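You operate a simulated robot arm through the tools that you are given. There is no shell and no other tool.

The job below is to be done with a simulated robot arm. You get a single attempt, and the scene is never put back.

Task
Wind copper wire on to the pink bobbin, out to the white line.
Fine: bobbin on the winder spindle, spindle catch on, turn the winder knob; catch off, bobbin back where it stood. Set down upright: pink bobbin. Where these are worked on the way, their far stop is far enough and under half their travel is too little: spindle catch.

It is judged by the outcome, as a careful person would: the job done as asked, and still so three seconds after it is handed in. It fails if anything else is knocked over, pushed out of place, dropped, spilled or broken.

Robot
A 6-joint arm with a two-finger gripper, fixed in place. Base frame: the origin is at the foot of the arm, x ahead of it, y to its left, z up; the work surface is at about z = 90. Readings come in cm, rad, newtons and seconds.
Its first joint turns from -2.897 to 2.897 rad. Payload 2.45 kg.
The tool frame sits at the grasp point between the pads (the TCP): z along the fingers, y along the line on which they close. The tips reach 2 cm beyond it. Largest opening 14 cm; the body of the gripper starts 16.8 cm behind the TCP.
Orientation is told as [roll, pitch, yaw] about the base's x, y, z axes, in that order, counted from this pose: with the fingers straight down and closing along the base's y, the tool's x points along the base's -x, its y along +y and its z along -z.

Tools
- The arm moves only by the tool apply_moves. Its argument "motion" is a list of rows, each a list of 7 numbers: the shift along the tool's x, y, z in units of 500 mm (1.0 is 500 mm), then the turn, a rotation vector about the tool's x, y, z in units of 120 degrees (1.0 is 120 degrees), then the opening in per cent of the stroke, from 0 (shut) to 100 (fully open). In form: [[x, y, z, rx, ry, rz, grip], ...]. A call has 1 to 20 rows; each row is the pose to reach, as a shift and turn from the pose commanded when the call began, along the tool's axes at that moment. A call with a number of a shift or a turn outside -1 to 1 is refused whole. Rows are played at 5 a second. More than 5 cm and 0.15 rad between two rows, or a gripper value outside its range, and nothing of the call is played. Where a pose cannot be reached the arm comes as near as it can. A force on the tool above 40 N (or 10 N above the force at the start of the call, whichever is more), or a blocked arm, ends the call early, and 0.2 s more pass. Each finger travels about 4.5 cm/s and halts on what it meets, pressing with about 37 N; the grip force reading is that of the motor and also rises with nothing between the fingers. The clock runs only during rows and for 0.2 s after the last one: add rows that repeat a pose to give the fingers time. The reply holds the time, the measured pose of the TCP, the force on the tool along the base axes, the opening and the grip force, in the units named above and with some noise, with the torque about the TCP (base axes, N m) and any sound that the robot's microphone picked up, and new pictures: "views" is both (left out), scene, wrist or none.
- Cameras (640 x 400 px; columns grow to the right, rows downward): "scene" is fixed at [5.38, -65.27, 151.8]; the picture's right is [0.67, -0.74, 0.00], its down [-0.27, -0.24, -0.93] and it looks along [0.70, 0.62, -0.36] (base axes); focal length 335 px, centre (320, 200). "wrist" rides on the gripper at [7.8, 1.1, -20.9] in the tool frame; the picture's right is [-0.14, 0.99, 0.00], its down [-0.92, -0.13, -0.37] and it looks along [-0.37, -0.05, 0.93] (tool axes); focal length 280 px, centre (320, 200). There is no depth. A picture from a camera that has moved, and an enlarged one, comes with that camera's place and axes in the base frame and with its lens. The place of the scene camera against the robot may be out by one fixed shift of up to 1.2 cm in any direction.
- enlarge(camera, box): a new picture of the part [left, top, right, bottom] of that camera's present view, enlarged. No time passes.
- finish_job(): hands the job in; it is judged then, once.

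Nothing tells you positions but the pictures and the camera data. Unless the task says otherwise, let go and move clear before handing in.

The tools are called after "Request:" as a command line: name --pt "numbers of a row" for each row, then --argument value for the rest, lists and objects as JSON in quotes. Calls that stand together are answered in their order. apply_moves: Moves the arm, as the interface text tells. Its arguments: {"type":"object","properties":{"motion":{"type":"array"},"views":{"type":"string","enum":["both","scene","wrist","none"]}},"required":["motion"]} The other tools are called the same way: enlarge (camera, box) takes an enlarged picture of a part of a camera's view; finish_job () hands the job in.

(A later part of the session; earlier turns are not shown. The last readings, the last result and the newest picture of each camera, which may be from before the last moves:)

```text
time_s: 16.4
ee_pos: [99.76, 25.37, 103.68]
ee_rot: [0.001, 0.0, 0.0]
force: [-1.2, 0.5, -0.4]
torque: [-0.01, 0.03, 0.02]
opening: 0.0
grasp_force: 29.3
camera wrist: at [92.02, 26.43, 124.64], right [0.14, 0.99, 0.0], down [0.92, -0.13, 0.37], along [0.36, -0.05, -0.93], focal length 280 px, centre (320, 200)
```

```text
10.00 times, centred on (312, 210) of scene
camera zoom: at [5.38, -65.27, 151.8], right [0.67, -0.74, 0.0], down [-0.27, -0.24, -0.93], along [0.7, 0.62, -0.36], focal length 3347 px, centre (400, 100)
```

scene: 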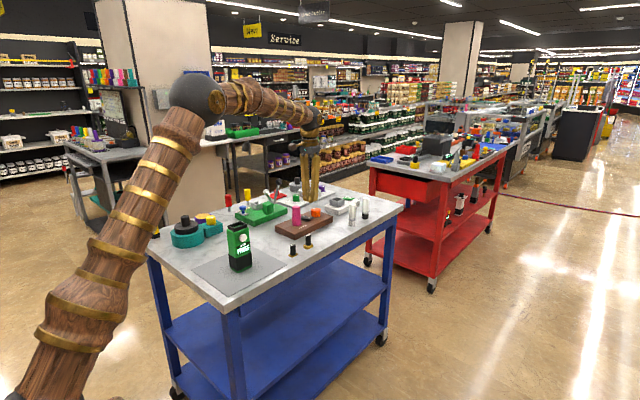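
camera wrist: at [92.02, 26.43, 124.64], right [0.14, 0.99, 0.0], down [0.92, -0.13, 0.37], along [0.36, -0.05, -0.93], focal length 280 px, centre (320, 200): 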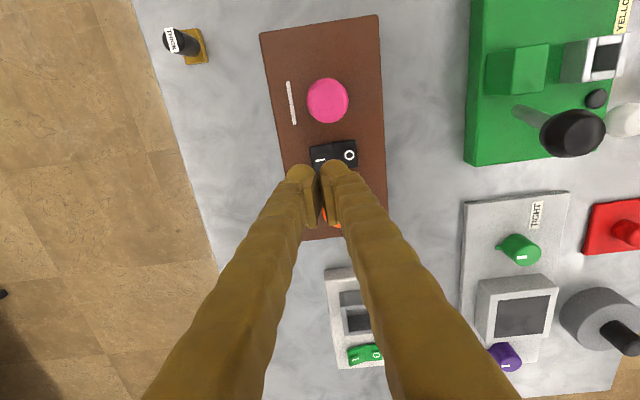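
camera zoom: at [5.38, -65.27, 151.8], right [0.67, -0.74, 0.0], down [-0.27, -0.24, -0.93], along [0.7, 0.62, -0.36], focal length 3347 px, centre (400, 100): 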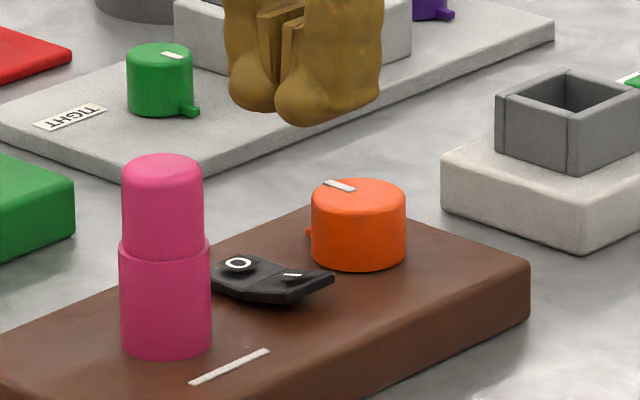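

The arm reaches this spot with the tool vertical. I'll descend to just above the raised I wing.

Request:
apply_moves --pt "0 -0.008 0.05 0 0 0 0" --pt "0 -0.008 0.1 0 0 0 0" --pt "0 -0.008 0.13 0 0 0 0" --pt "0 -0.008 0.138 0 0 0 0" --pt "0 -0.008 0.138 0 0 0 0"

Request:
enlarge --camera "scene" --box '[280, 190, 344, 230]'

Request:
enlarge --camera "wrist" --box '[240, 80, 400, 180]'

```text
time_s: 17.6
ee_pos: [99.81, 24.9, 96.82]
ee_rot: [-0.001, 0.001, 0.0]
force: [0.0, -0.4, -0.4]
torque: [-0.03, -0.02, -0.01]
opening: 0.01
grasp_force: 29.5
camera wrist: at [92.0, 26.01, 117.77], right [0.14, 0.99, 0.0], down [0.92, -0.13, 0.37], along [0.37, -0.05, -0.93], focal length 280 px, centre (320, 200)
```

scene: 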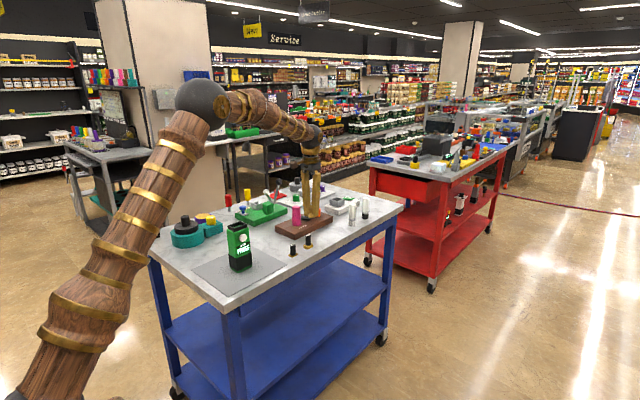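
wrist: 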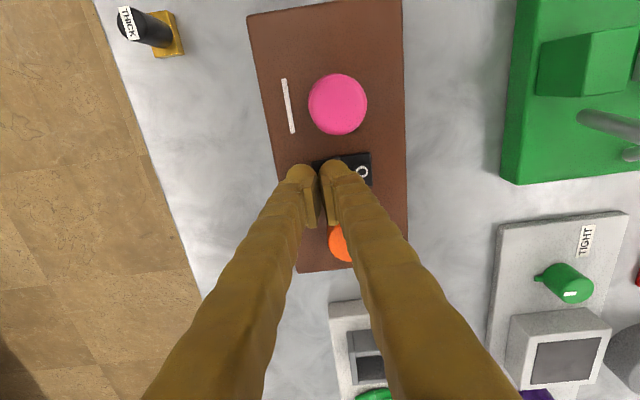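

```text
10.00 times, centred on (312, 210) of scene
camera zoom: at [5.38, -65.27, 151.8], right [0.67, -0.74, 0.0], down [-0.27, -0.24, -0.93], along [0.7, 0.62, -0.36], focal length 3347 px, centre (400, 100)
```

zoom: 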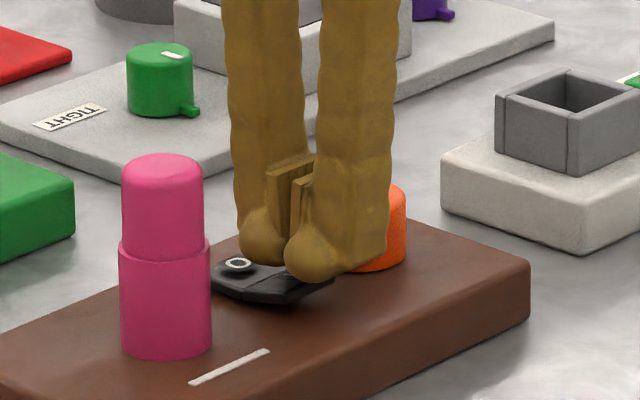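

```text
4.00 times, centred on (320, 130) of wrist
camera zoom: at [92.0, 26.01, 117.77], right [0.14, 0.99, 0.0], down [0.92, -0.13, 0.37], along [0.37, -0.05, -0.93], focal length 1122 px, centre (320, 480)
```

zoom: 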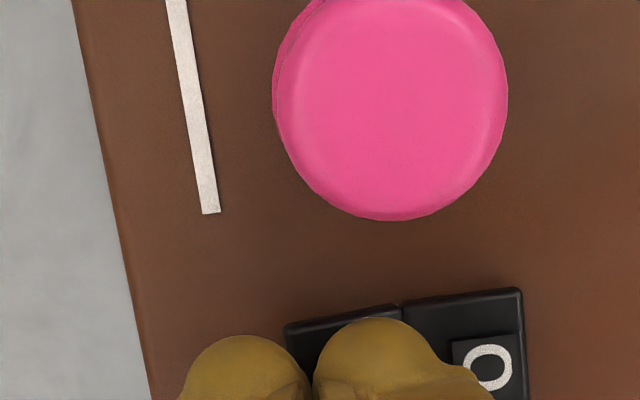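

The tips are right above the I wing. I'll press down in small steps.

Request:
apply_moves --pt "0 0 0.003 0 0 0 0" --pt "0 0 0.006 0 0 0 0" --pt "0 0 0.009 0 0 0 0" --pt "0 0 0.012 0 0 0 0" --pt "0 0 0.012 0 0 0 0" --views "none"

Request:
enlarge --camera "scene" --box '[280, 190, 344, 230]'

Request:
enlarge --camera "wrist" --box '[240, 80, 400, 180]'

```text
time_s: 18.8
ee_pos: [99.7, 24.93, 96.26]
ee_rot: [-0.001, 0.0, 0.0]
force: [-0.8, -0.8, 1.3]
torque: [-0.03, -0.01, 0.03]
opening: 0.01
grasp_force: 28.9
```

```text
10.00 times, centred on (312, 210) of scene
camera zoom: at [5.38, -65.27, 151.8], right [0.67, -0.74, 0.0], down [-0.27, -0.24, -0.93], along [0.7, 0.62, -0.36], focal length 3347 px, centre (400, 100)
```

zoom: 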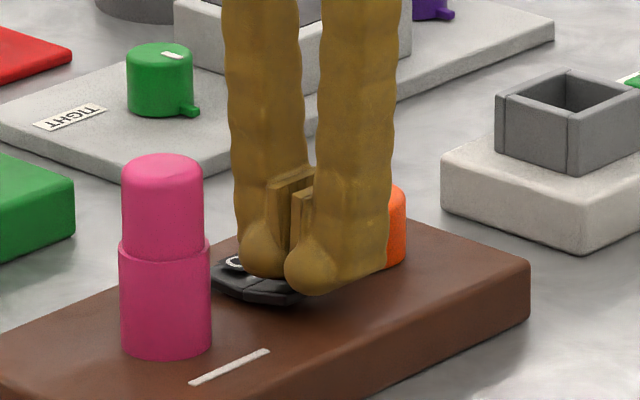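

```text
4.00 times, centred on (320, 130) of wrist
camera zoom: at [91.99, 26.01, 117.18], right [0.14, 0.99, 0.0], down [0.92, -0.13, 0.37], along [0.37, -0.05, -0.93], focal length 1122 px, centre (320, 480)
```

zoom: 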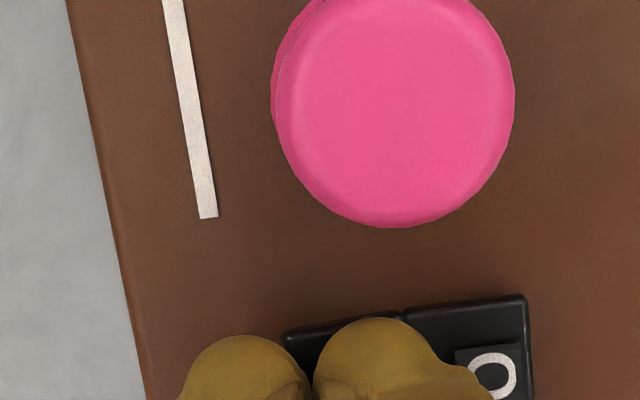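

Contact has just begun at 1.3 N. I'll keep pressing.

Request:
apply_moves --pt "0 0 0.003 0 0 0 0" --pt "0 0 0.006 0 0 0 0" --pt "0 0 0.008 0 0 0 0" --pt "0 0 0.008 0 0 0 0" --views "none"

Request:
enlarge --camera "scene" --box '[280, 190, 344, 230]'

Request:
enlarge --camera "wrist" --box '[240, 80, 400, 180]'

```text
time_s: 19.8
ee_pos: [99.78, 25.04, 95.92]
ee_rot: [0.003, -0.001, 0.001]
force: [-6.4, 0.1, 19.7]
torque: [0.24, 0.14, 0.04]
opening: 0.0
grasp_force: 29.7
```

```text
10.00 times, centred on (312, 210) of scene
camera zoom: at [5.38, -65.27, 151.8], right [0.67, -0.74, 0.0], down [-0.27, -0.24, -0.93], along [0.7, 0.62, -0.36], focal length 3347 px, centre (400, 100)
```

zoom: 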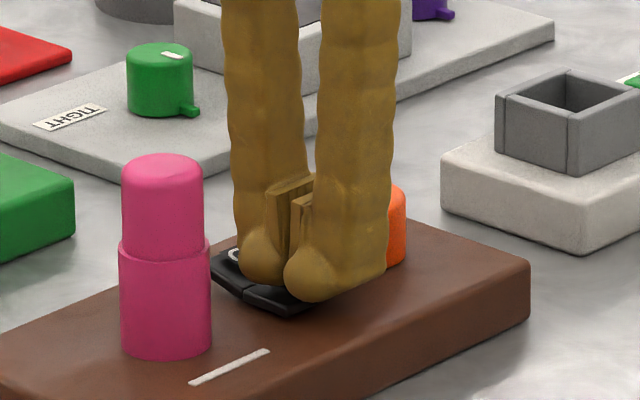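

```text
4.00 times, centred on (320, 130) of wrist
camera zoom: at [91.96, 26.02, 116.88], right [0.14, 0.99, 0.0], down [0.92, -0.13, 0.37], along [0.37, -0.05, -0.93], focal length 1122 px, centre (320, 480)
```

zoom: 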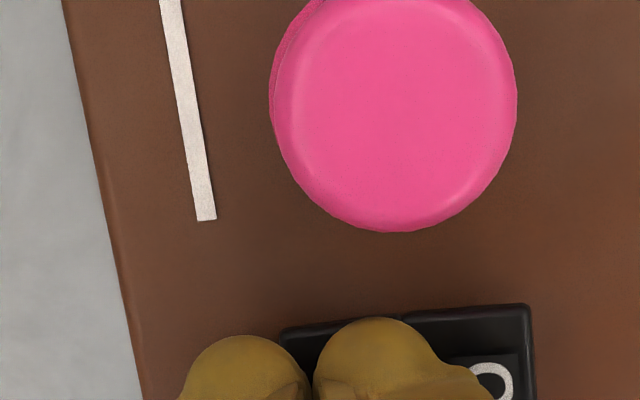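

The rocker has tipped over, and at 19.7 N it seems to be on its stop. I'll lift off and check it.

Request:
apply_moves --pt "0 0 -0.02 0 0 0 0" --pt "0 0 -0.08 0 0 0 0" --pt "0 0 -0.16 0 0 0 0" --pt "0 0 -0.22 0 0 0 0" --pt "0.0 0 -0.22 0 0 0 0"

Request:
enlarge --camera "scene" --box '[280, 195, 344, 235]'

Request:
enlarge --camera "wrist" --box '[270, 100, 390, 175]'

```text
time_s: 21.0
ee_pos: [99.64, 24.93, 106.96]
ee_rot: [0.001, 0.001, 0.001]
force: [0.2, 0.0, -0.4]
torque: [-0.01, 0.01, 0.0]
opening: 0.0
grasp_force: 29.4
camera wrist: at [91.95, 26.0, 127.85], right [0.14, 0.99, 0.0], down [0.92, -0.13, 0.37], along [0.37, -0.05, -0.93], focal length 280 px, centre (320, 200)
```

scene: 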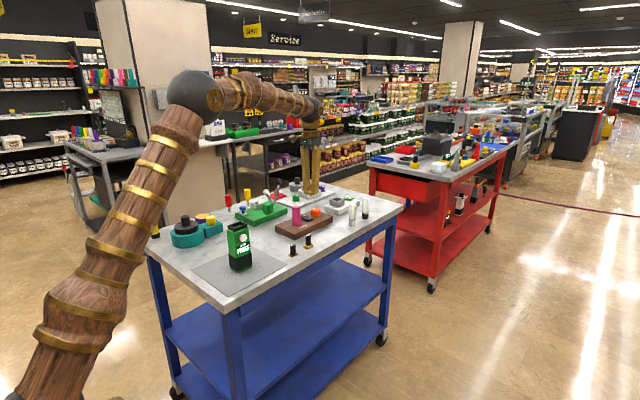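
wrist: 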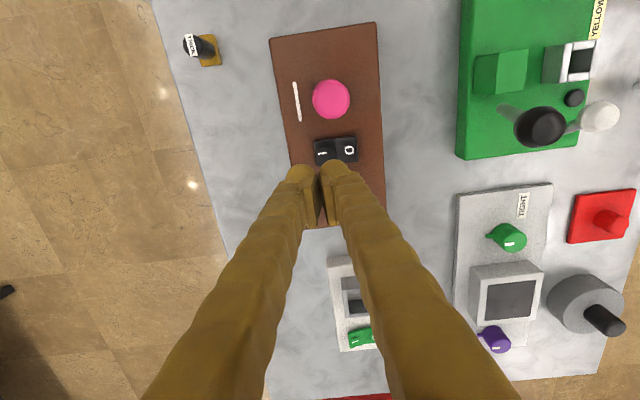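

```text
10.00 times, centred on (312, 215) of scene
camera zoom: at [5.38, -65.27, 151.8], right [0.67, -0.74, 0.0], down [-0.27, -0.24, -0.93], along [0.7, 0.62, -0.36], focal length 3347 px, centre (400, 50)
```

zoom: 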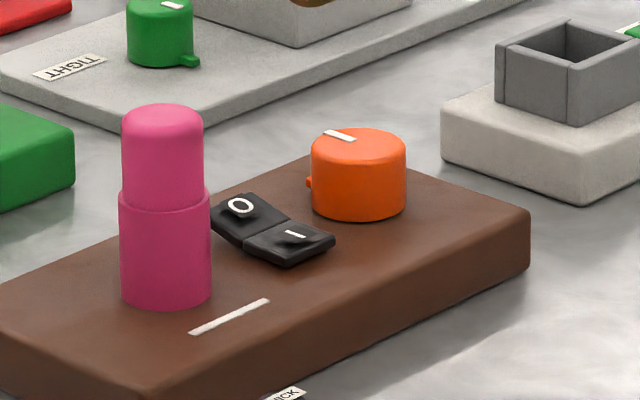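

```text
5.33 times, centred on (330, 138) of wrist
camera zoom: at [91.95, 26.0, 127.85], right [0.14, 0.99, 0.0], down [0.92, -0.13, 0.37], along [0.37, -0.05, -0.93], focal length 1495 px, centre (267, 533)
```

zoom: 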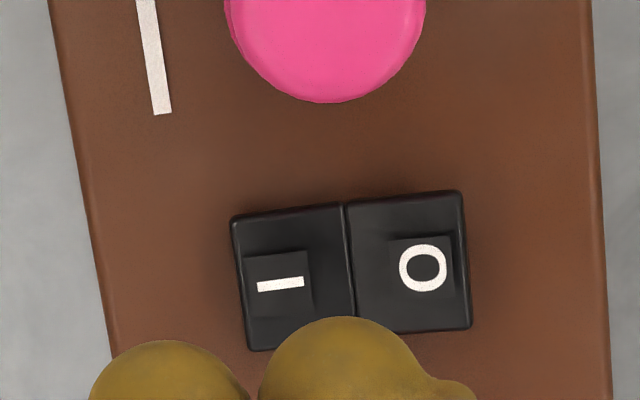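

The catch is now on, with I down and O up. I'll open the gripper to see the knob between the fingers and measure it more closely.

Request:
apply_moves --pt "0 0.02 -0.02 0 0 0 30" --pt "0 0.04 -0.02 0 0 0 60" --pt "0 0.04 -0.02 0 0 0 100" --pt "0 0.04 -0.02 0 0 0 100" --pt "0 0.04 -0.02 0 0 0 100" --pt "0 0.04 -0.02 0 0 0 100" --pt "0 0.04 -0.02 0 0 0 100" --views "wrist"

Request:
enlarge --camera "wrist" --box '[272, 160, 368, 220]'

```text
time_s: 22.6
ee_pos: [99.88, 26.97, 107.84]
ee_rot: [-0.001, 0.0, 0.001]
force: [-0.2, -0.1, 0.2]
torque: [0.01, 0.02, -0.02]
opening: 13.92
grasp_force: 0.1
camera wrist: at [91.97, 28.03, 128.8], right [0.14, 0.99, 0.0], down [0.92, -0.13, 0.37], along [0.37, -0.05, -0.93], focal length 280 px, centre (320, 200)
```

wrist: 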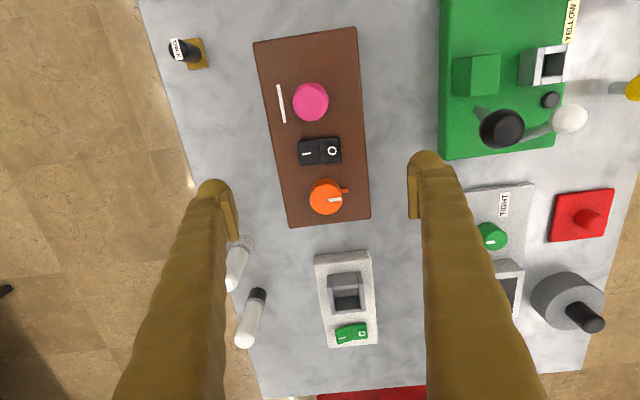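

```text
6.67 times, centred on (320, 190) of wrist
camera zoom: at [91.97, 28.03, 128.8], right [0.14, 0.99, 0.0], down [0.92, -0.13, 0.37], along [0.37, -0.05, -0.93], focal length 1869 px, centre (320, 267)
```

zoom: 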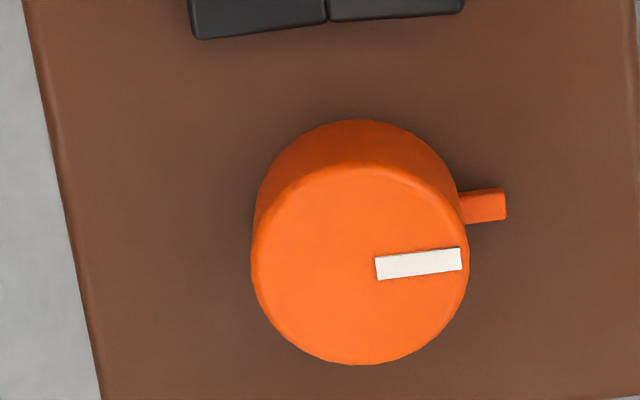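

The knob axis comes out at (105.35, 26.9), radius about 2.08, top at z≈95.2. A low stub and the marker point along +y, and the rocker's far edge is at x≈101.2. Next I'll test vertical-tool reach over the knob.

Request:
apply_moves --pt "-0.03 0 0 0 0 0 85" --pt "-0.07 0 0 0 0 0 70" --pt "-0.11 0 0.02 0 0 0 55" --pt "-0.11 0 0.06 0 0 0 45" --pt "-0.11 0 0.1 0 0 0 45" --pt "-0.11 0 0.1 0 0 0 45" --pt "-0.11 0 0.1 0 0 0 45"

```text
time_s: 24.2
ee_pos: [105.26, 27.07, 102.95]
ee_rot: [-0.002, 0.0, 0.0]
force: [0.0, 0.5, -0.3]
torque: [0.03, 0.0, 0.03]
opening: 6.29
grasp_force: 0.0
camera wrist: at [97.43, 28.05, 123.78], right [0.14, 0.99, 0.0], down [0.92, -0.13, 0.37], along [0.37, -0.05, -0.93], focal length 280 px, centre (320, 200)
```

scene: 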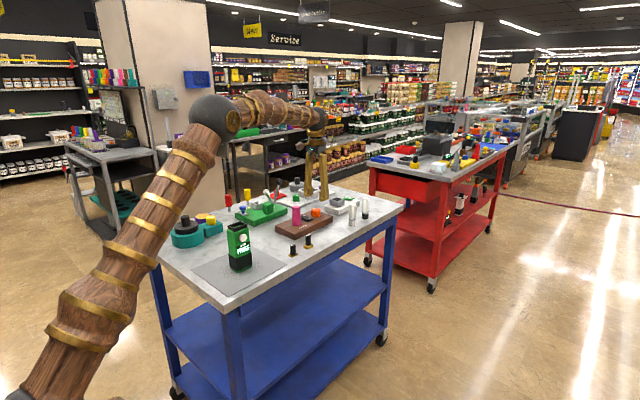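
wrist: 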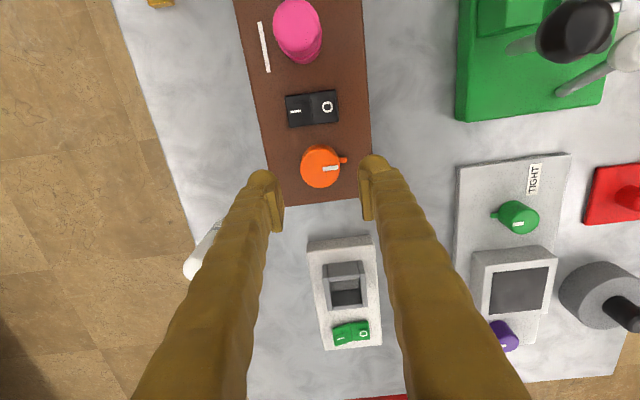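

The vertical tool reaches the knob. I'll look at the fingertip geometry to choose the grip height.

Request:
enlarge --camera "wrist" --box '[240, 130, 400, 230]'

Request:
enlarge --camera "scene" --box '[290, 160, 354, 200]'

Request:
enlarge --camera "scene" --box '[280, 180, 360, 230]'

```text
4.00 times, centred on (320, 180) of wrist
camera zoom: at [97.43, 28.05, 123.78], right [0.14, 0.99, 0.0], down [0.92, -0.13, 0.37], along [0.37, -0.05, -0.93], focal length 1122 px, centre (320, 280)
```

zoom: 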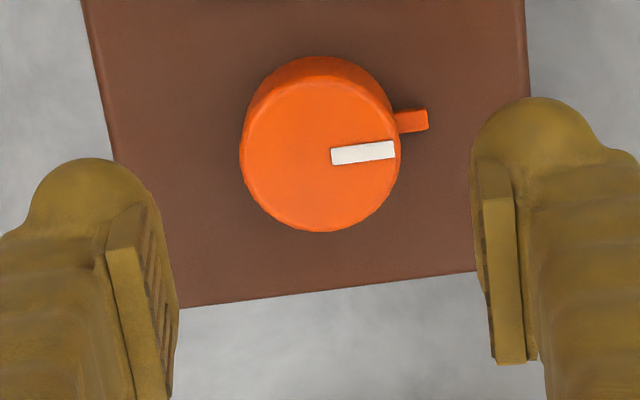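

```text
10.00 times, centred on (322, 180) of scene
camera zoom: at [5.38, -65.27, 151.8], right [0.67, -0.74, 0.0], down [-0.27, -0.24, -0.93], along [0.7, 0.62, -0.36], focal length 3347 px, centre (300, 400)
```

zoom: 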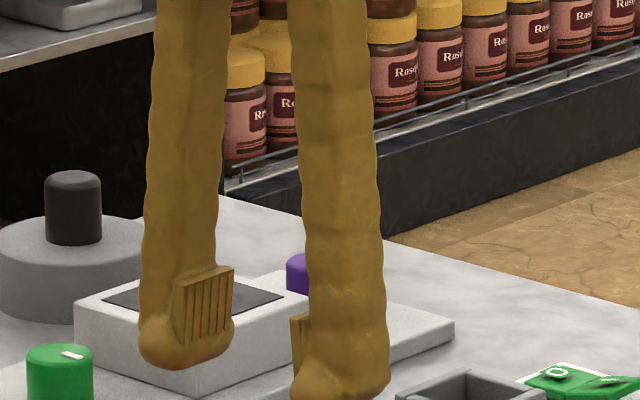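

```text
8.00 times, centred on (320, 205) of scene
camera zoom: at [5.38, -65.27, 151.8], right [0.67, -0.74, 0.0], down [-0.27, -0.24, -0.93], along [0.7, 0.62, -0.36], focal length 2678 px, centre (320, 160)
```

zoom: 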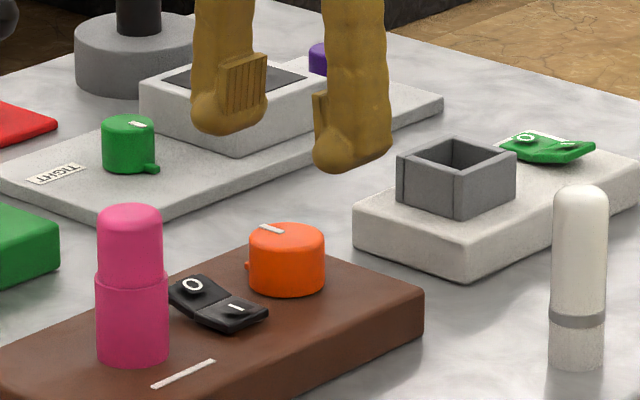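

The fingers straddle the knob. I'll lower so the tips reach z≈93.7, above the low stub, keeping the fingers open.

Request:
apply_moves --pt "-0.0016 0 0.05 0 0 0 42" --pt "-0.0016 0 0.1 0 0 0 42" --pt "-0.0016 0 0.13 0 0 0 42" --pt "-0.0016 0 0.144 0 0 0 42" --pt "-0.0016 0 0.144 0 0 0 42" --views "wrist"

Request:
enlarge --camera "scene" --box '[280, 185, 360, 235]'

Request:
enlarge --camera "wrist" --box '[240, 130, 400, 230]'

```text
time_s: 25.4
ee_pos: [105.3, 26.96, 95.67]
ee_rot: [0.0, -0.001, -0.001]
force: [-0.2, 0.3, -0.4]
torque: [0.0, 0.0, 0.01]
opening: 5.89
grasp_force: 0.0
camera wrist: at [97.58, 28.07, 116.51], right [0.14, 0.99, 0.0], down [0.92, -0.13, 0.37], along [0.36, -0.05, -0.93], focal length 280 px, centre (320, 200)
```

wrist: 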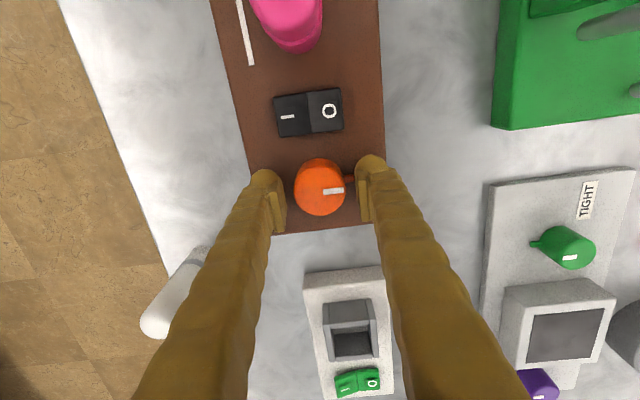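

```text
8.00 times, centred on (320, 210) of scene
camera zoom: at [5.38, -65.27, 151.8], right [0.67, -0.74, 0.0], down [-0.27, -0.24, -0.93], along [0.7, 0.62, -0.36], focal length 2678 px, centre (320, 120)
```

zoom: 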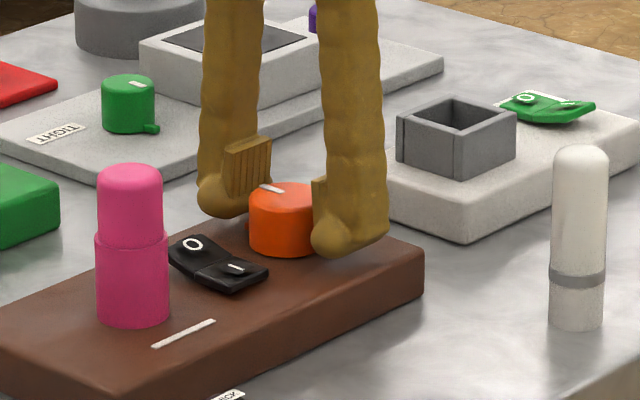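

```text
4.00 times, centred on (320, 180) of wrist
camera zoom: at [97.58, 28.07, 116.51], right [0.14, 0.99, 0.0], down [0.92, -0.13, 0.37], along [0.36, -0.05, -0.93], focal length 1122 px, centre (320, 280)
```

zoom: 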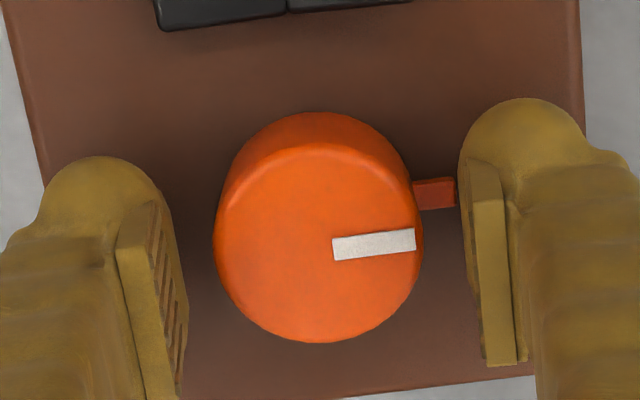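

Lined up with the knob. I'll close on it.

Request:
apply_moves --pt "0 0 0 0 0 0 34" --pt "0 0 0 0 0 0 26" --pt "0 0 0 0 0 0 20" --pt "0 0 0 0 0 0 20" --views "none"

Request:
enlarge --camera "wrist" --box '[240, 130, 400, 230]'

```text
time_s: 26.4
ee_pos: [105.39, 26.99, 95.57]
ee_rot: [0.0, -0.001, 0.0]
force: [-0.3, 0.9, -0.7]
torque: [0.02, -0.01, -0.02]
opening: 3.98
grasp_force: 45.2
```

```text
4.00 times, centred on (320, 180) of wrist
camera zoom: at [97.58, 28.08, 116.53], right [0.14, 0.99, 0.0], down [0.92, -0.13, 0.37], along [0.36, -0.05, -0.93], focal length 1122 px, centre (320, 280)
```

zoom: 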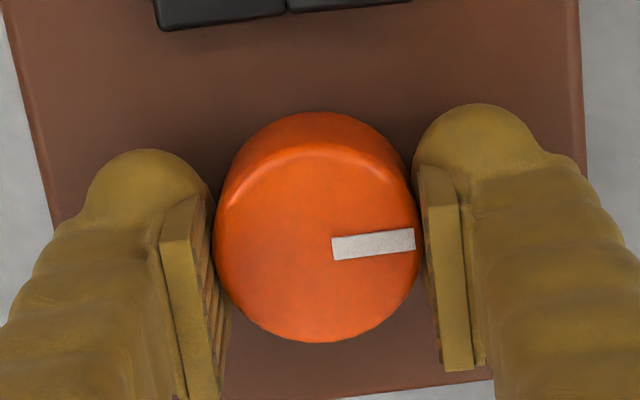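

It has a firm hold. I'll test a small clockwise turn (seen from above) of about 8° and read the torque.

Request:
apply_moves --pt "0 0 0 0 0 0.0333 20" --pt "0 0 0 0 0 0.0667 20" --pt "0 0 0 0 0 0.0667 20" --views "none"

Request:
enlarge --camera "wrist" --box '[240, 130, 400, 230]'

Request:
enlarge --camera "scene" --box '[280, 195, 344, 235]'

```text
time_s: 27.2
ee_pos: [105.38, 27.0, 95.63]
ee_rot: [0.001, 0.001, -0.14]
force: [5.3, -2.5, -4.7]
torque: [-0.05, -0.07, 0.01]
opening: 3.99
grasp_force: 44.8
```

```text
4.00 times, centred on (320, 180) of wrist
camera zoom: at [97.8, 29.12, 116.53], right [0.27, 0.96, 0.0], down [0.89, -0.26, 0.37], along [0.35, -0.1, -0.93], focal length 1122 px, centre (320, 280)
```

zoom: 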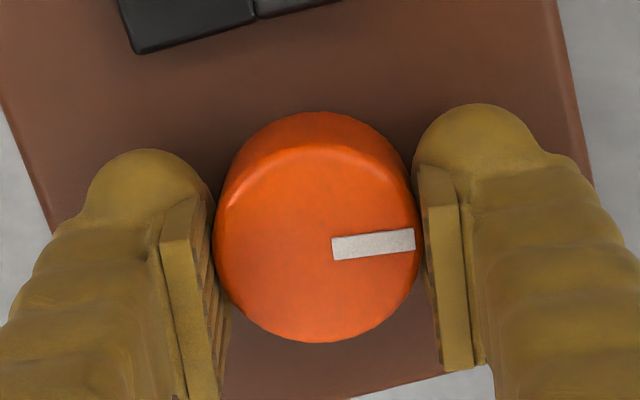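

```text
10.00 times, centred on (312, 215) of scene
camera zoom: at [5.38, -65.27, 151.8], right [0.67, -0.74, 0.0], down [-0.27, -0.24, -0.93], along [0.7, 0.62, -0.36], focal length 3347 px, centre (400, 50)
```

zoom: 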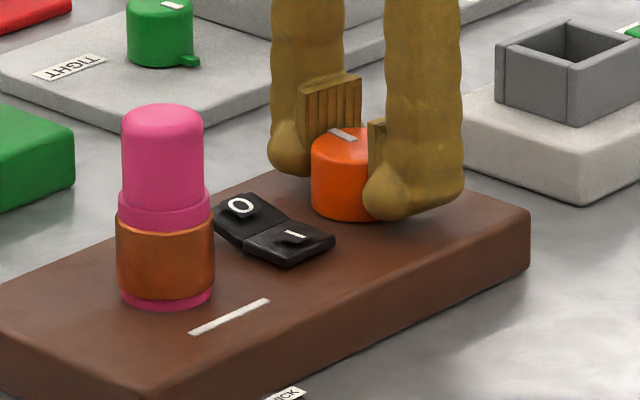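

The knob turns freely clockwise and copper has appeared on the bobbin's lower half. I'll hold still a moment to see whether it grows with time or only with the knob angle.

Request:
apply_moves --pt "0 0 0 0 0 0 20" --pt "0 0 0 0 0 0 20" --views "none"

Request:
enlarge --camera "scene" --box '[280, 195, 344, 235]'

```text
time_s: 27.8
ee_pos: [105.41, 26.99, 95.67]
ee_rot: [0.0, 0.001, -0.14]
force: [6.9, -6.2, -5.0]
torque: [-0.07, -0.13, -0.01]
opening: 3.99
grasp_force: 44.9
```

```text
10.00 times, centred on (312, 215) of scene
camera zoom: at [5.38, -65.27, 151.8], right [0.67, -0.74, 0.0], down [-0.27, -0.24, -0.93], along [0.7, 0.62, -0.36], focal length 3347 px, centre (400, 50)
```

zoom: 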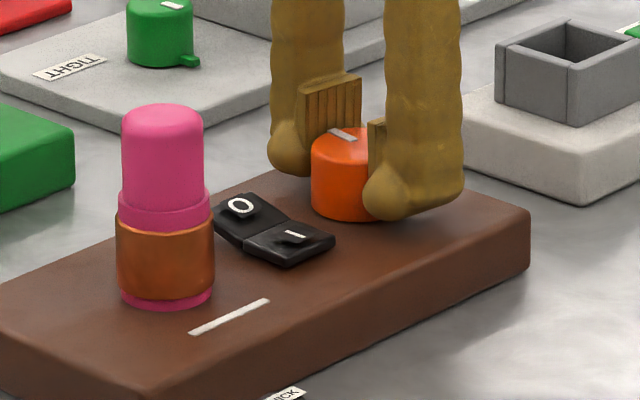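

It only follows the knob angle, about 8° for the first visible layer. I'll turn on clockwise by 32° and compare.

Request:
apply_moves --pt "0 0 0 0 0 0.0667 20" --pt "0 0 0 0 0 0.1333 20" --pt "0 0 0 0 0 0.2 20" --pt "0 0 0 0 0 0.2667 20" --pt "0 0 0 0 0 0.2667 20" --views "none"

Request:
enlarge --camera "scene" --box '[280, 195, 344, 235]'

Request:
enlarge --camera "wrist" --box '[240, 130, 400, 230]'

```text
time_s: 29.1
ee_pos: [105.32, 26.76, 95.67]
ee_rot: [-0.001, 0.001, -0.698]
force: [-1.7, -2.5, 3.7]
torque: [0.0, 0.07, 0.04]
opening: 3.99
grasp_force: 44.7
stopped in row 5: the force on the tool passed its limit at 41 N (the readings are from after the stop); the commanded pose is now the measured one
```

```text
10.00 times, centred on (312, 215) of scene
camera zoom: at [5.38, -65.27, 151.8], right [0.67, -0.74, 0.0], down [-0.27, -0.24, -0.93], along [0.7, 0.62, -0.36], focal length 3347 px, centre (400, 50)
```

zoom: 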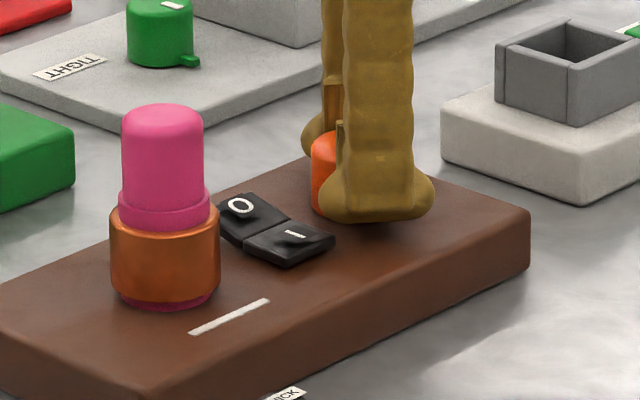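

```text
4.00 times, centred on (320, 180) of wrist
camera zoom: at [100.08, 32.68, 116.53], right [0.74, 0.67, 0.0], down [0.62, -0.69, 0.37], along [0.24, -0.28, -0.93], focal length 1122 px, centre (320, 280)
```

zoom: 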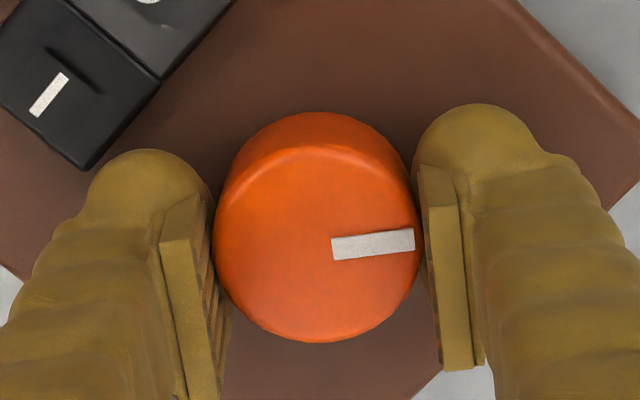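

At 40° the copper radius is about 2.25 cm, growing at about 0.0078 cm per degree, so I expect about 240° in total. The lateral force came from a small centring error, so I'll release, lift slightly, turn back and re-centre for the next stroke.

Request:
apply_moves --pt "0 0 0 0 0 0 32" --pt "0 0 0 0 0 0 40" --pt "0 0 0 0 0 0 42" --pt "0 0 -0.04 0 0 0 42" --pt "0 0 -0.06 0 0 0 42" --pt "0 0 -0.06 0 0 0 42" --views "none"

Request:
enlarge --camera "wrist" --box '[240, 130, 400, 230]'

Request:
enlarge --camera "scene" --box '[280, 195, 344, 235]'

```text
time_s: 30.5
ee_pos: [105.3, 26.81, 98.73]
ee_rot: [-0.003, 0.003, -0.699]
force: [-0.1, 0.1, 0.0]
torque: [-0.01, -0.02, 0.01]
opening: 5.88
grasp_force: 0.1
```

```text
4.00 times, centred on (320, 180) of wrist
camera zoom: at [100.12, 32.67, 119.53], right [0.74, 0.67, 0.0], down [0.62, -0.69, 0.37], along [0.24, -0.28, -0.93], focal length 1122 px, centre (320, 280)
```

zoom: 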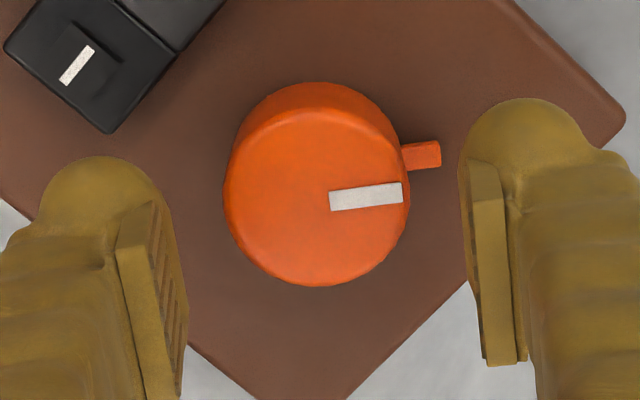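

```text
10.00 times, centred on (312, 215) of scene
camera zoom: at [5.38, -65.27, 151.8], right [0.67, -0.74, 0.0], down [-0.27, -0.24, -0.93], along [0.7, 0.62, -0.36], focal length 3347 px, centre (400, 50)
```

zoom: 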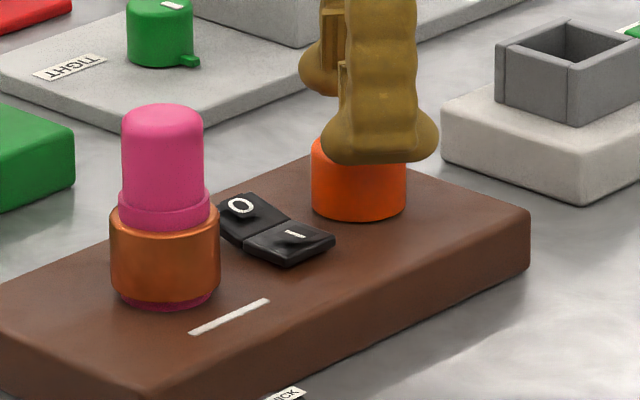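

The knob holds its position when released. Now I turn the raised gripper back to +35° yaw.

Request:
apply_moves --pt "0 0 0 0 0 -0.0625 42" --pt "0 0 0 0 0 -0.125 42" --pt "0 0 0 0 0 -0.1875 42" --pt "0 0 0 0 0 -0.25 42" --pt "0 0 0 0 0 -0.3125 42" --pt "0 0 0 0 0 -0.375 42" --pt "0 0 0 0 0 -0.4375 42" --pt "0 0 0 0 0 -0.5 42" --pt "0 0 0 0 0 -0.5625 42" --pt "0 0 0 0 0 -0.625 42" --pt "0 0 0 0 0 -0.625 42" --views "wrist"

Request:
enlarge --camera "wrist" --box '[240, 130, 400, 230]'

```text
time_s: 32.9
ee_pos: [105.27, 26.88, 98.59]
ee_rot: [0.0, 0.001, 0.608]
force: [-0.1, 1.0, -0.4]
torque: [0.0, -0.01, -0.05]
opening: 5.91
grasp_force: 0.1
camera wrist: at [98.32, 23.25, 119.51], right [-0.45, 0.89, 0.0], down [0.83, 0.42, 0.37], along [0.33, 0.17, -0.93], focal length 280 px, centre (320, 200)
```

wrist: 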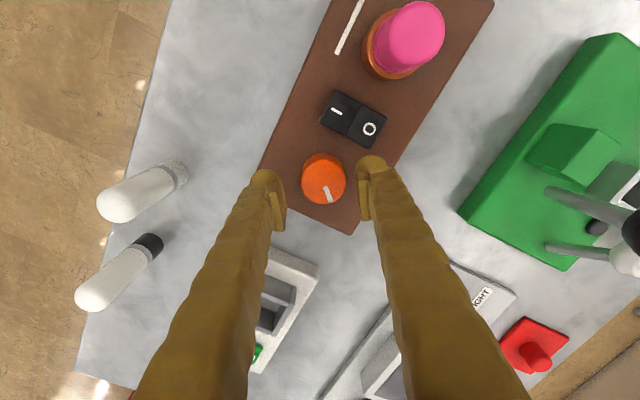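

```text
4.00 times, centred on (320, 180) of wrist
camera zoom: at [98.32, 23.25, 119.51], right [-0.45, 0.89, 0.0], down [0.83, 0.42, 0.37], along [0.33, 0.17, -0.93], focal length 1122 px, centre (320, 280)
```

zoom: 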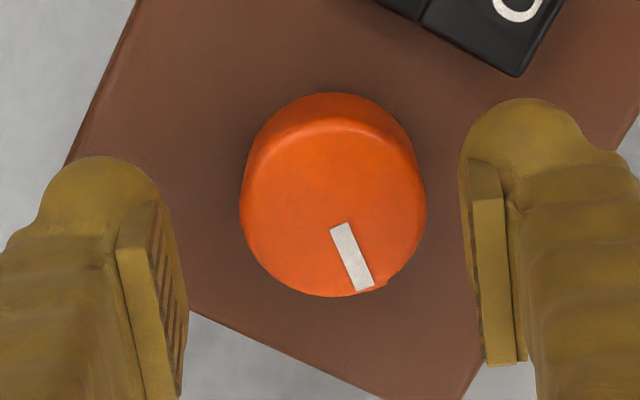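

Combining the views puts the knob axis at about (105.05, 27.02). I'll re-centre and use a yaw of +20° to keep the finger clear of the rocker, then lower and grip.

Request:
apply_moves --pt "0.002 0.0048 0 0 0 0.0625 40" --pt "0.002 0.0048 0 0 0 0.125 38" --pt "0.002 0.0048 0.03 0 0 0.125 38" --pt "0.002 0.0048 0.055 0 0 0.125 38" --pt "0.002 0.0048 0.06 0 0 0.125 38" --pt "0.002 0.0048 0.06 0 0 0.125 38" --views "wrist"

Request:
enlarge --camera "wrist" --box '[240, 130, 400, 230]'

Request:
enlarge --camera "scene" --box '[280, 195, 344, 235]'

```text
time_s: 34.3
ee_pos: [105.08, 26.9, 95.64]
ee_rot: [0.001, 0.001, 0.348]
force: [0.6, -0.1, -0.1]
torque: [0.01, -0.02, 0.01]
opening: 5.32
grasp_force: 0.1
camera wrist: at [97.43, 25.34, 116.52], right [-0.21, 0.98, 0.0], down [0.91, 0.19, 0.37], along [0.36, 0.08, -0.93], focal length 280 px, centre (320, 200)
```

wrist: 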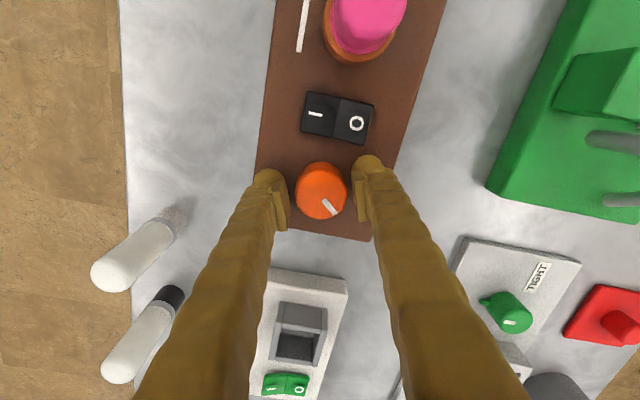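

```text
4.00 times, centred on (320, 180) of wrist
camera zoom: at [97.43, 25.34, 116.52], right [-0.21, 0.98, 0.0], down [0.91, 0.19, 0.37], along [0.36, 0.08, -0.93], focal length 1122 px, centre (320, 280)
```

zoom: 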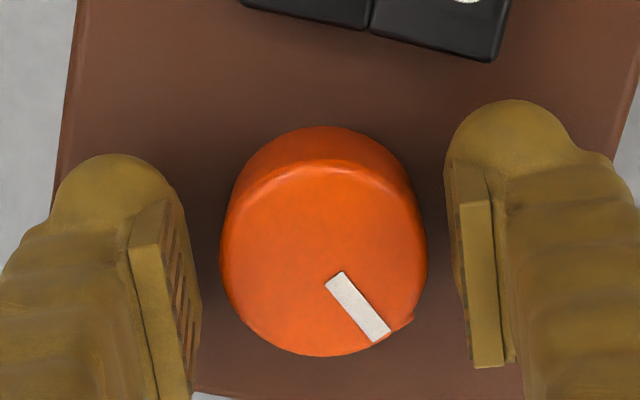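

```text
10.00 times, centred on (312, 215) of scene
camera zoom: at [5.38, -65.27, 151.8], right [0.67, -0.74, 0.0], down [-0.27, -0.24, -0.93], along [0.7, 0.62, -0.36], focal length 3347 px, centre (400, 50)
```

zoom: 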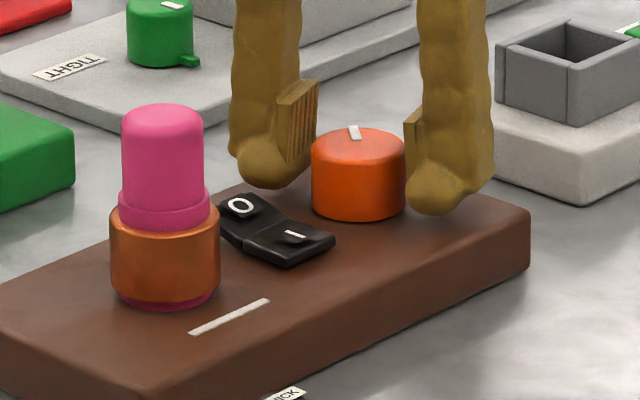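

Centred to within 0.1 cm. I'll nudge slightly and grip.

Request:
apply_moves --pt "0 0.0014 0 0 0 0 32" --pt "0 0.0014 0 0 0 0 26" --pt "0 0.0014 0 0 0 0 20" --pt "0 0.0014 0 0 0 0 20" --views "none"

```text
time_s: 35.3
ee_pos: [105.12, 27.04, 95.7]
ee_rot: [0.001, 0.001, 0.345]
force: [-0.4, 2.4, -0.8]
torque: [0.03, 0.02, -0.02]
opening: 4.05
grasp_force: 45.5
```

Request:
apply_moves --pt "0 0 0 0 0 0.0625 20" --pt "0 0 0 0 0 0.125 20" --pt "0 0 0 0 0 0.1875 20" --pt "0 0 0 0 0 0.25 20" --pt "0 0 0 0 0 0.25 20" --views "none"

Request:
enlarge --camera "scene" --box '[280, 195, 344, 235]'

Request:
enlarge --camera "wrist" --box '[240, 130, 400, 230]'

```text
time_s: 36.5
ee_pos: [105.09, 26.86, 95.64]
ee_rot: [-0.003, 0.002, -0.178]
force: [2.1, 4.3, 2.5]
torque: [0.04, -0.04, 0.0]
opening: 4.04
grasp_force: 44.9
```

```text
10.00 times, centred on (312, 215) of scene
camera zoom: at [5.38, -65.27, 151.8], right [0.67, -0.74, 0.0], down [-0.27, -0.24, -0.93], along [0.7, 0.62, -0.36], focal length 3347 px, centre (400, 50)
```

zoom: 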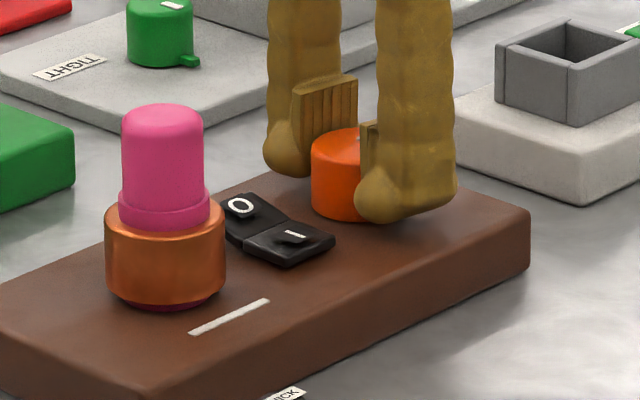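

```text
4.00 times, centred on (320, 180) of wrist
camera zoom: at [97.61, 29.47, 116.54], right [0.31, 0.95, 0.0], down [0.88, -0.29, 0.37], along [0.35, -0.12, -0.93], focal length 1122 px, centre (320, 280)
```

zoom: 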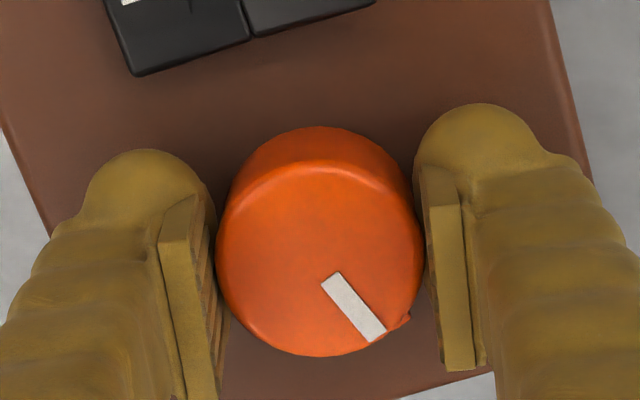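

Low forces this time, and the copper is now about 2.5 cm in radius at 70°. I'll continue clockwise by 45°.

Request:
apply_moves --pt "0 0 0 0 0 0.0625 20" --pt "0 0 0 0 0 0.125 20" --pt "0 0 0 0 0 0.1875 20" --pt "0 0 0 0 0 0.25 20" --pt "0 0 0 0 0 0.3125 20" --pt "0 0 0 0 0 0.375 20" --pt "0 0 0 0 0 0.375 20" --views "none"

Request:
enlarge --camera "scene" --box '[280, 195, 344, 235]'

Request:
enlarge --camera "wrist" --box '[240, 130, 400, 230]'

```text
time_s: 38.1
ee_pos: [105.0, 27.0, 95.58]
ee_rot: [-0.002, 0.001, -0.964]
force: [-3.6, -4.7, 7.6]
torque: [-0.07, 0.01, -0.05]
opening: 4.05
grasp_force: 44.9
```

```text
10.00 times, centred on (312, 215) of scene
camera zoom: at [5.38, -65.27, 151.8], right [0.67, -0.74, 0.0], down [-0.27, -0.24, -0.93], along [0.7, 0.62, -0.36], focal length 3347 px, centre (400, 50)
```

zoom: 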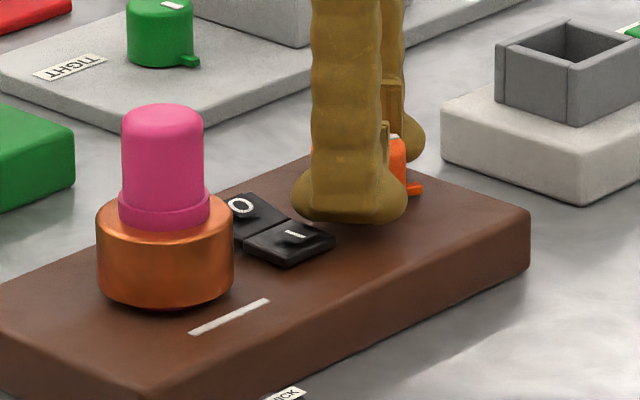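

```text
4.00 times, centred on (320, 180) of wrist
camera zoom: at [101.54, 34.04, 116.52], right [0.89, 0.45, 0.0], down [0.42, -0.83, 0.37], along [0.16, -0.33, -0.93], focal length 1122 px, centre (320, 280)
```

zoom: 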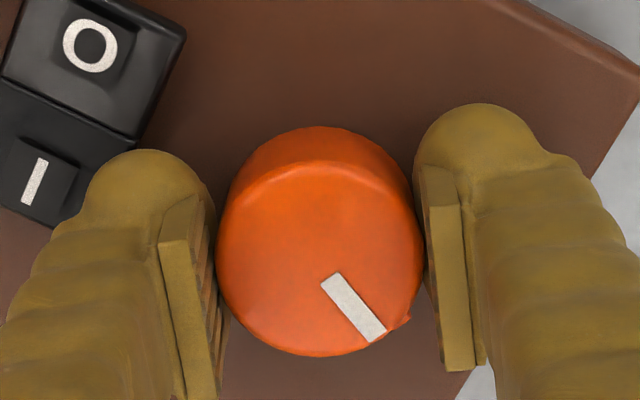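

The copper is at about 2.83 cm at 115°. I'll release gently, lift, turn back by 75° and re-grip.

Request:
apply_moves --pt "0 0 0 0 0 0 30" --pt "0 0 0 0 0 0 32" --pt "0 0 -0.02 0 0 0 34" --pt "0 0 -0.06 0 0 0 38" --pt "0 0 -0.06 0 0 -0.0625 38" --pt "0 0 -0.06 0 0 -0.125 38" --pt "0 0 -0.06 0 0 -0.1875 38" --pt "0 0 -0.06 0 0 -0.25 38" --pt "0 0 -0.06 0 0 -0.3125 38" --pt "0 0 -0.06 0 0 -0.375 38" --pt "0 0 -0.06 0 0 -0.4375 38" --pt "0 0 -0.06 0 0 -0.5 38" --pt "0 0 -0.06 0 0 -0.5625 38" --pt "0 0 -0.06 0 0 -0.625 38" --pt "0 0 -0.06 0 0 -0.625 38" --views "wrist"

Request:
enlarge --camera "wrist" --box '[240, 130, 400, 230]'

Request:
enlarge --camera "scene" --box '[280, 195, 344, 235]'

```text
time_s: 41.3
ee_pos: [104.98, 26.98, 98.62]
ee_rot: [-0.001, 0.002, 0.347]
force: [0.4, 0.0, -0.2]
torque: [0.02, 0.01, 0.01]
opening: 5.35
grasp_force: 0.0
camera wrist: at [97.41, 25.41, 119.53], right [-0.21, 0.98, 0.0], down [0.91, 0.19, 0.37], along [0.36, 0.08, -0.93], focal length 280 px, centre (320, 200)
```

wrist: 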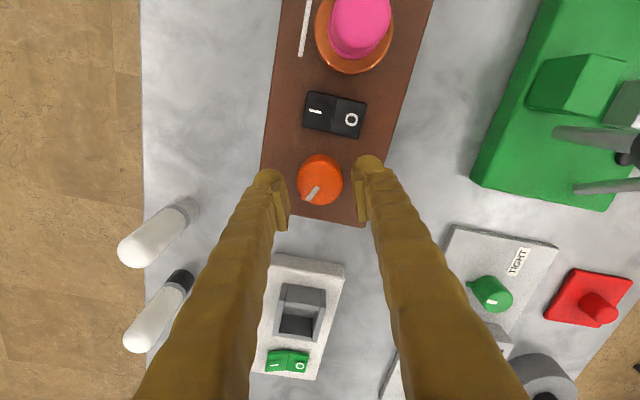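

```text
4.00 times, centred on (320, 180) of wrist
camera zoom: at [97.41, 25.41, 119.53], right [-0.21, 0.98, 0.0], down [0.91, 0.19, 0.37], along [0.36, 0.08, -0.93], focal length 1122 px, centre (320, 280)
```

zoom: 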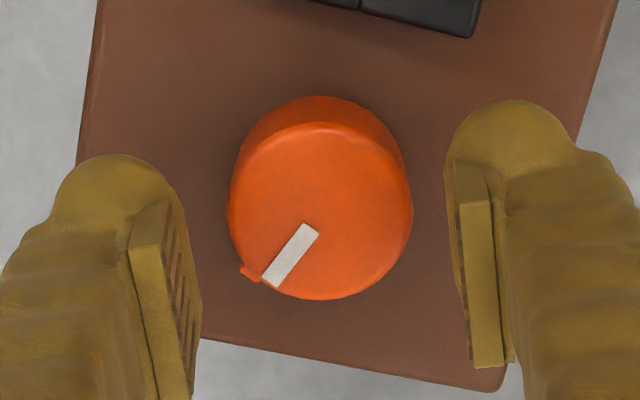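

```text
10.00 times, centred on (312, 215) of scene
camera zoom: at [5.38, -65.27, 151.8], right [0.67, -0.74, 0.0], down [-0.27, -0.24, -0.93], along [0.7, 0.62, -0.36], focal length 3347 px, centre (400, 50)
```

zoom: 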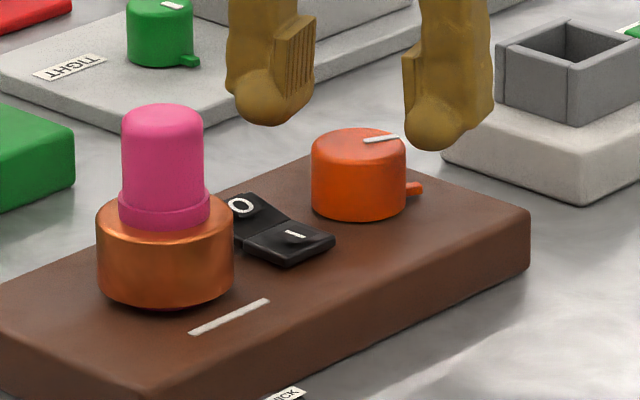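

The knob stayed put. I'll lower and grip again.

Request:
apply_moves --pt "0 0 0.03 0 0 0 38" --pt "0 0 0.055 0 0 0 38" --pt "0 0 0.06 0 0 0 38" --pt "0 0 0.06 0 0 0 30" --pt "0 0 0.06 0 0 0 24" --pt "0 0 0.06 0 0 0 20" --pt "0 0 0.06 0 0 0 20" --views "none"

Request:
enlarge --camera "wrist" --box '[240, 130, 400, 230]'

```text
time_s: 42.9
ee_pos: [105.07, 27.0, 95.56]
ee_rot: [0.0, 0.002, 0.347]
force: [-0.7, 4.7, -2.0]
torque: [0.08, -0.05, -0.01]
opening: 4.03
grasp_force: 45.3
```

```text
4.00 times, centred on (320, 180) of wrist
camera zoom: at [97.39, 25.4, 116.52], right [-0.21, 0.98, 0.0], down [0.91, 0.19, 0.37], along [0.36, 0.08, -0.93], focal length 1122 px, centre (320, 280)
```

zoom: 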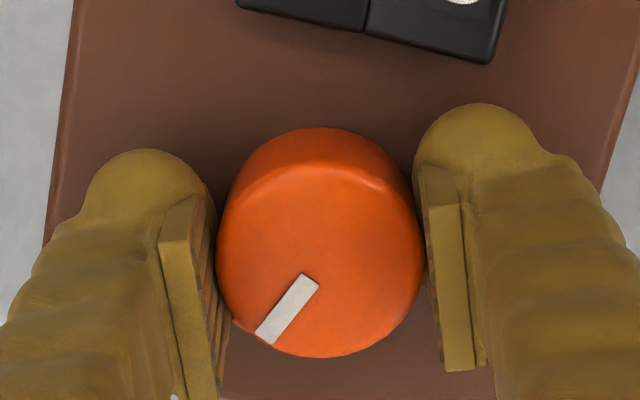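

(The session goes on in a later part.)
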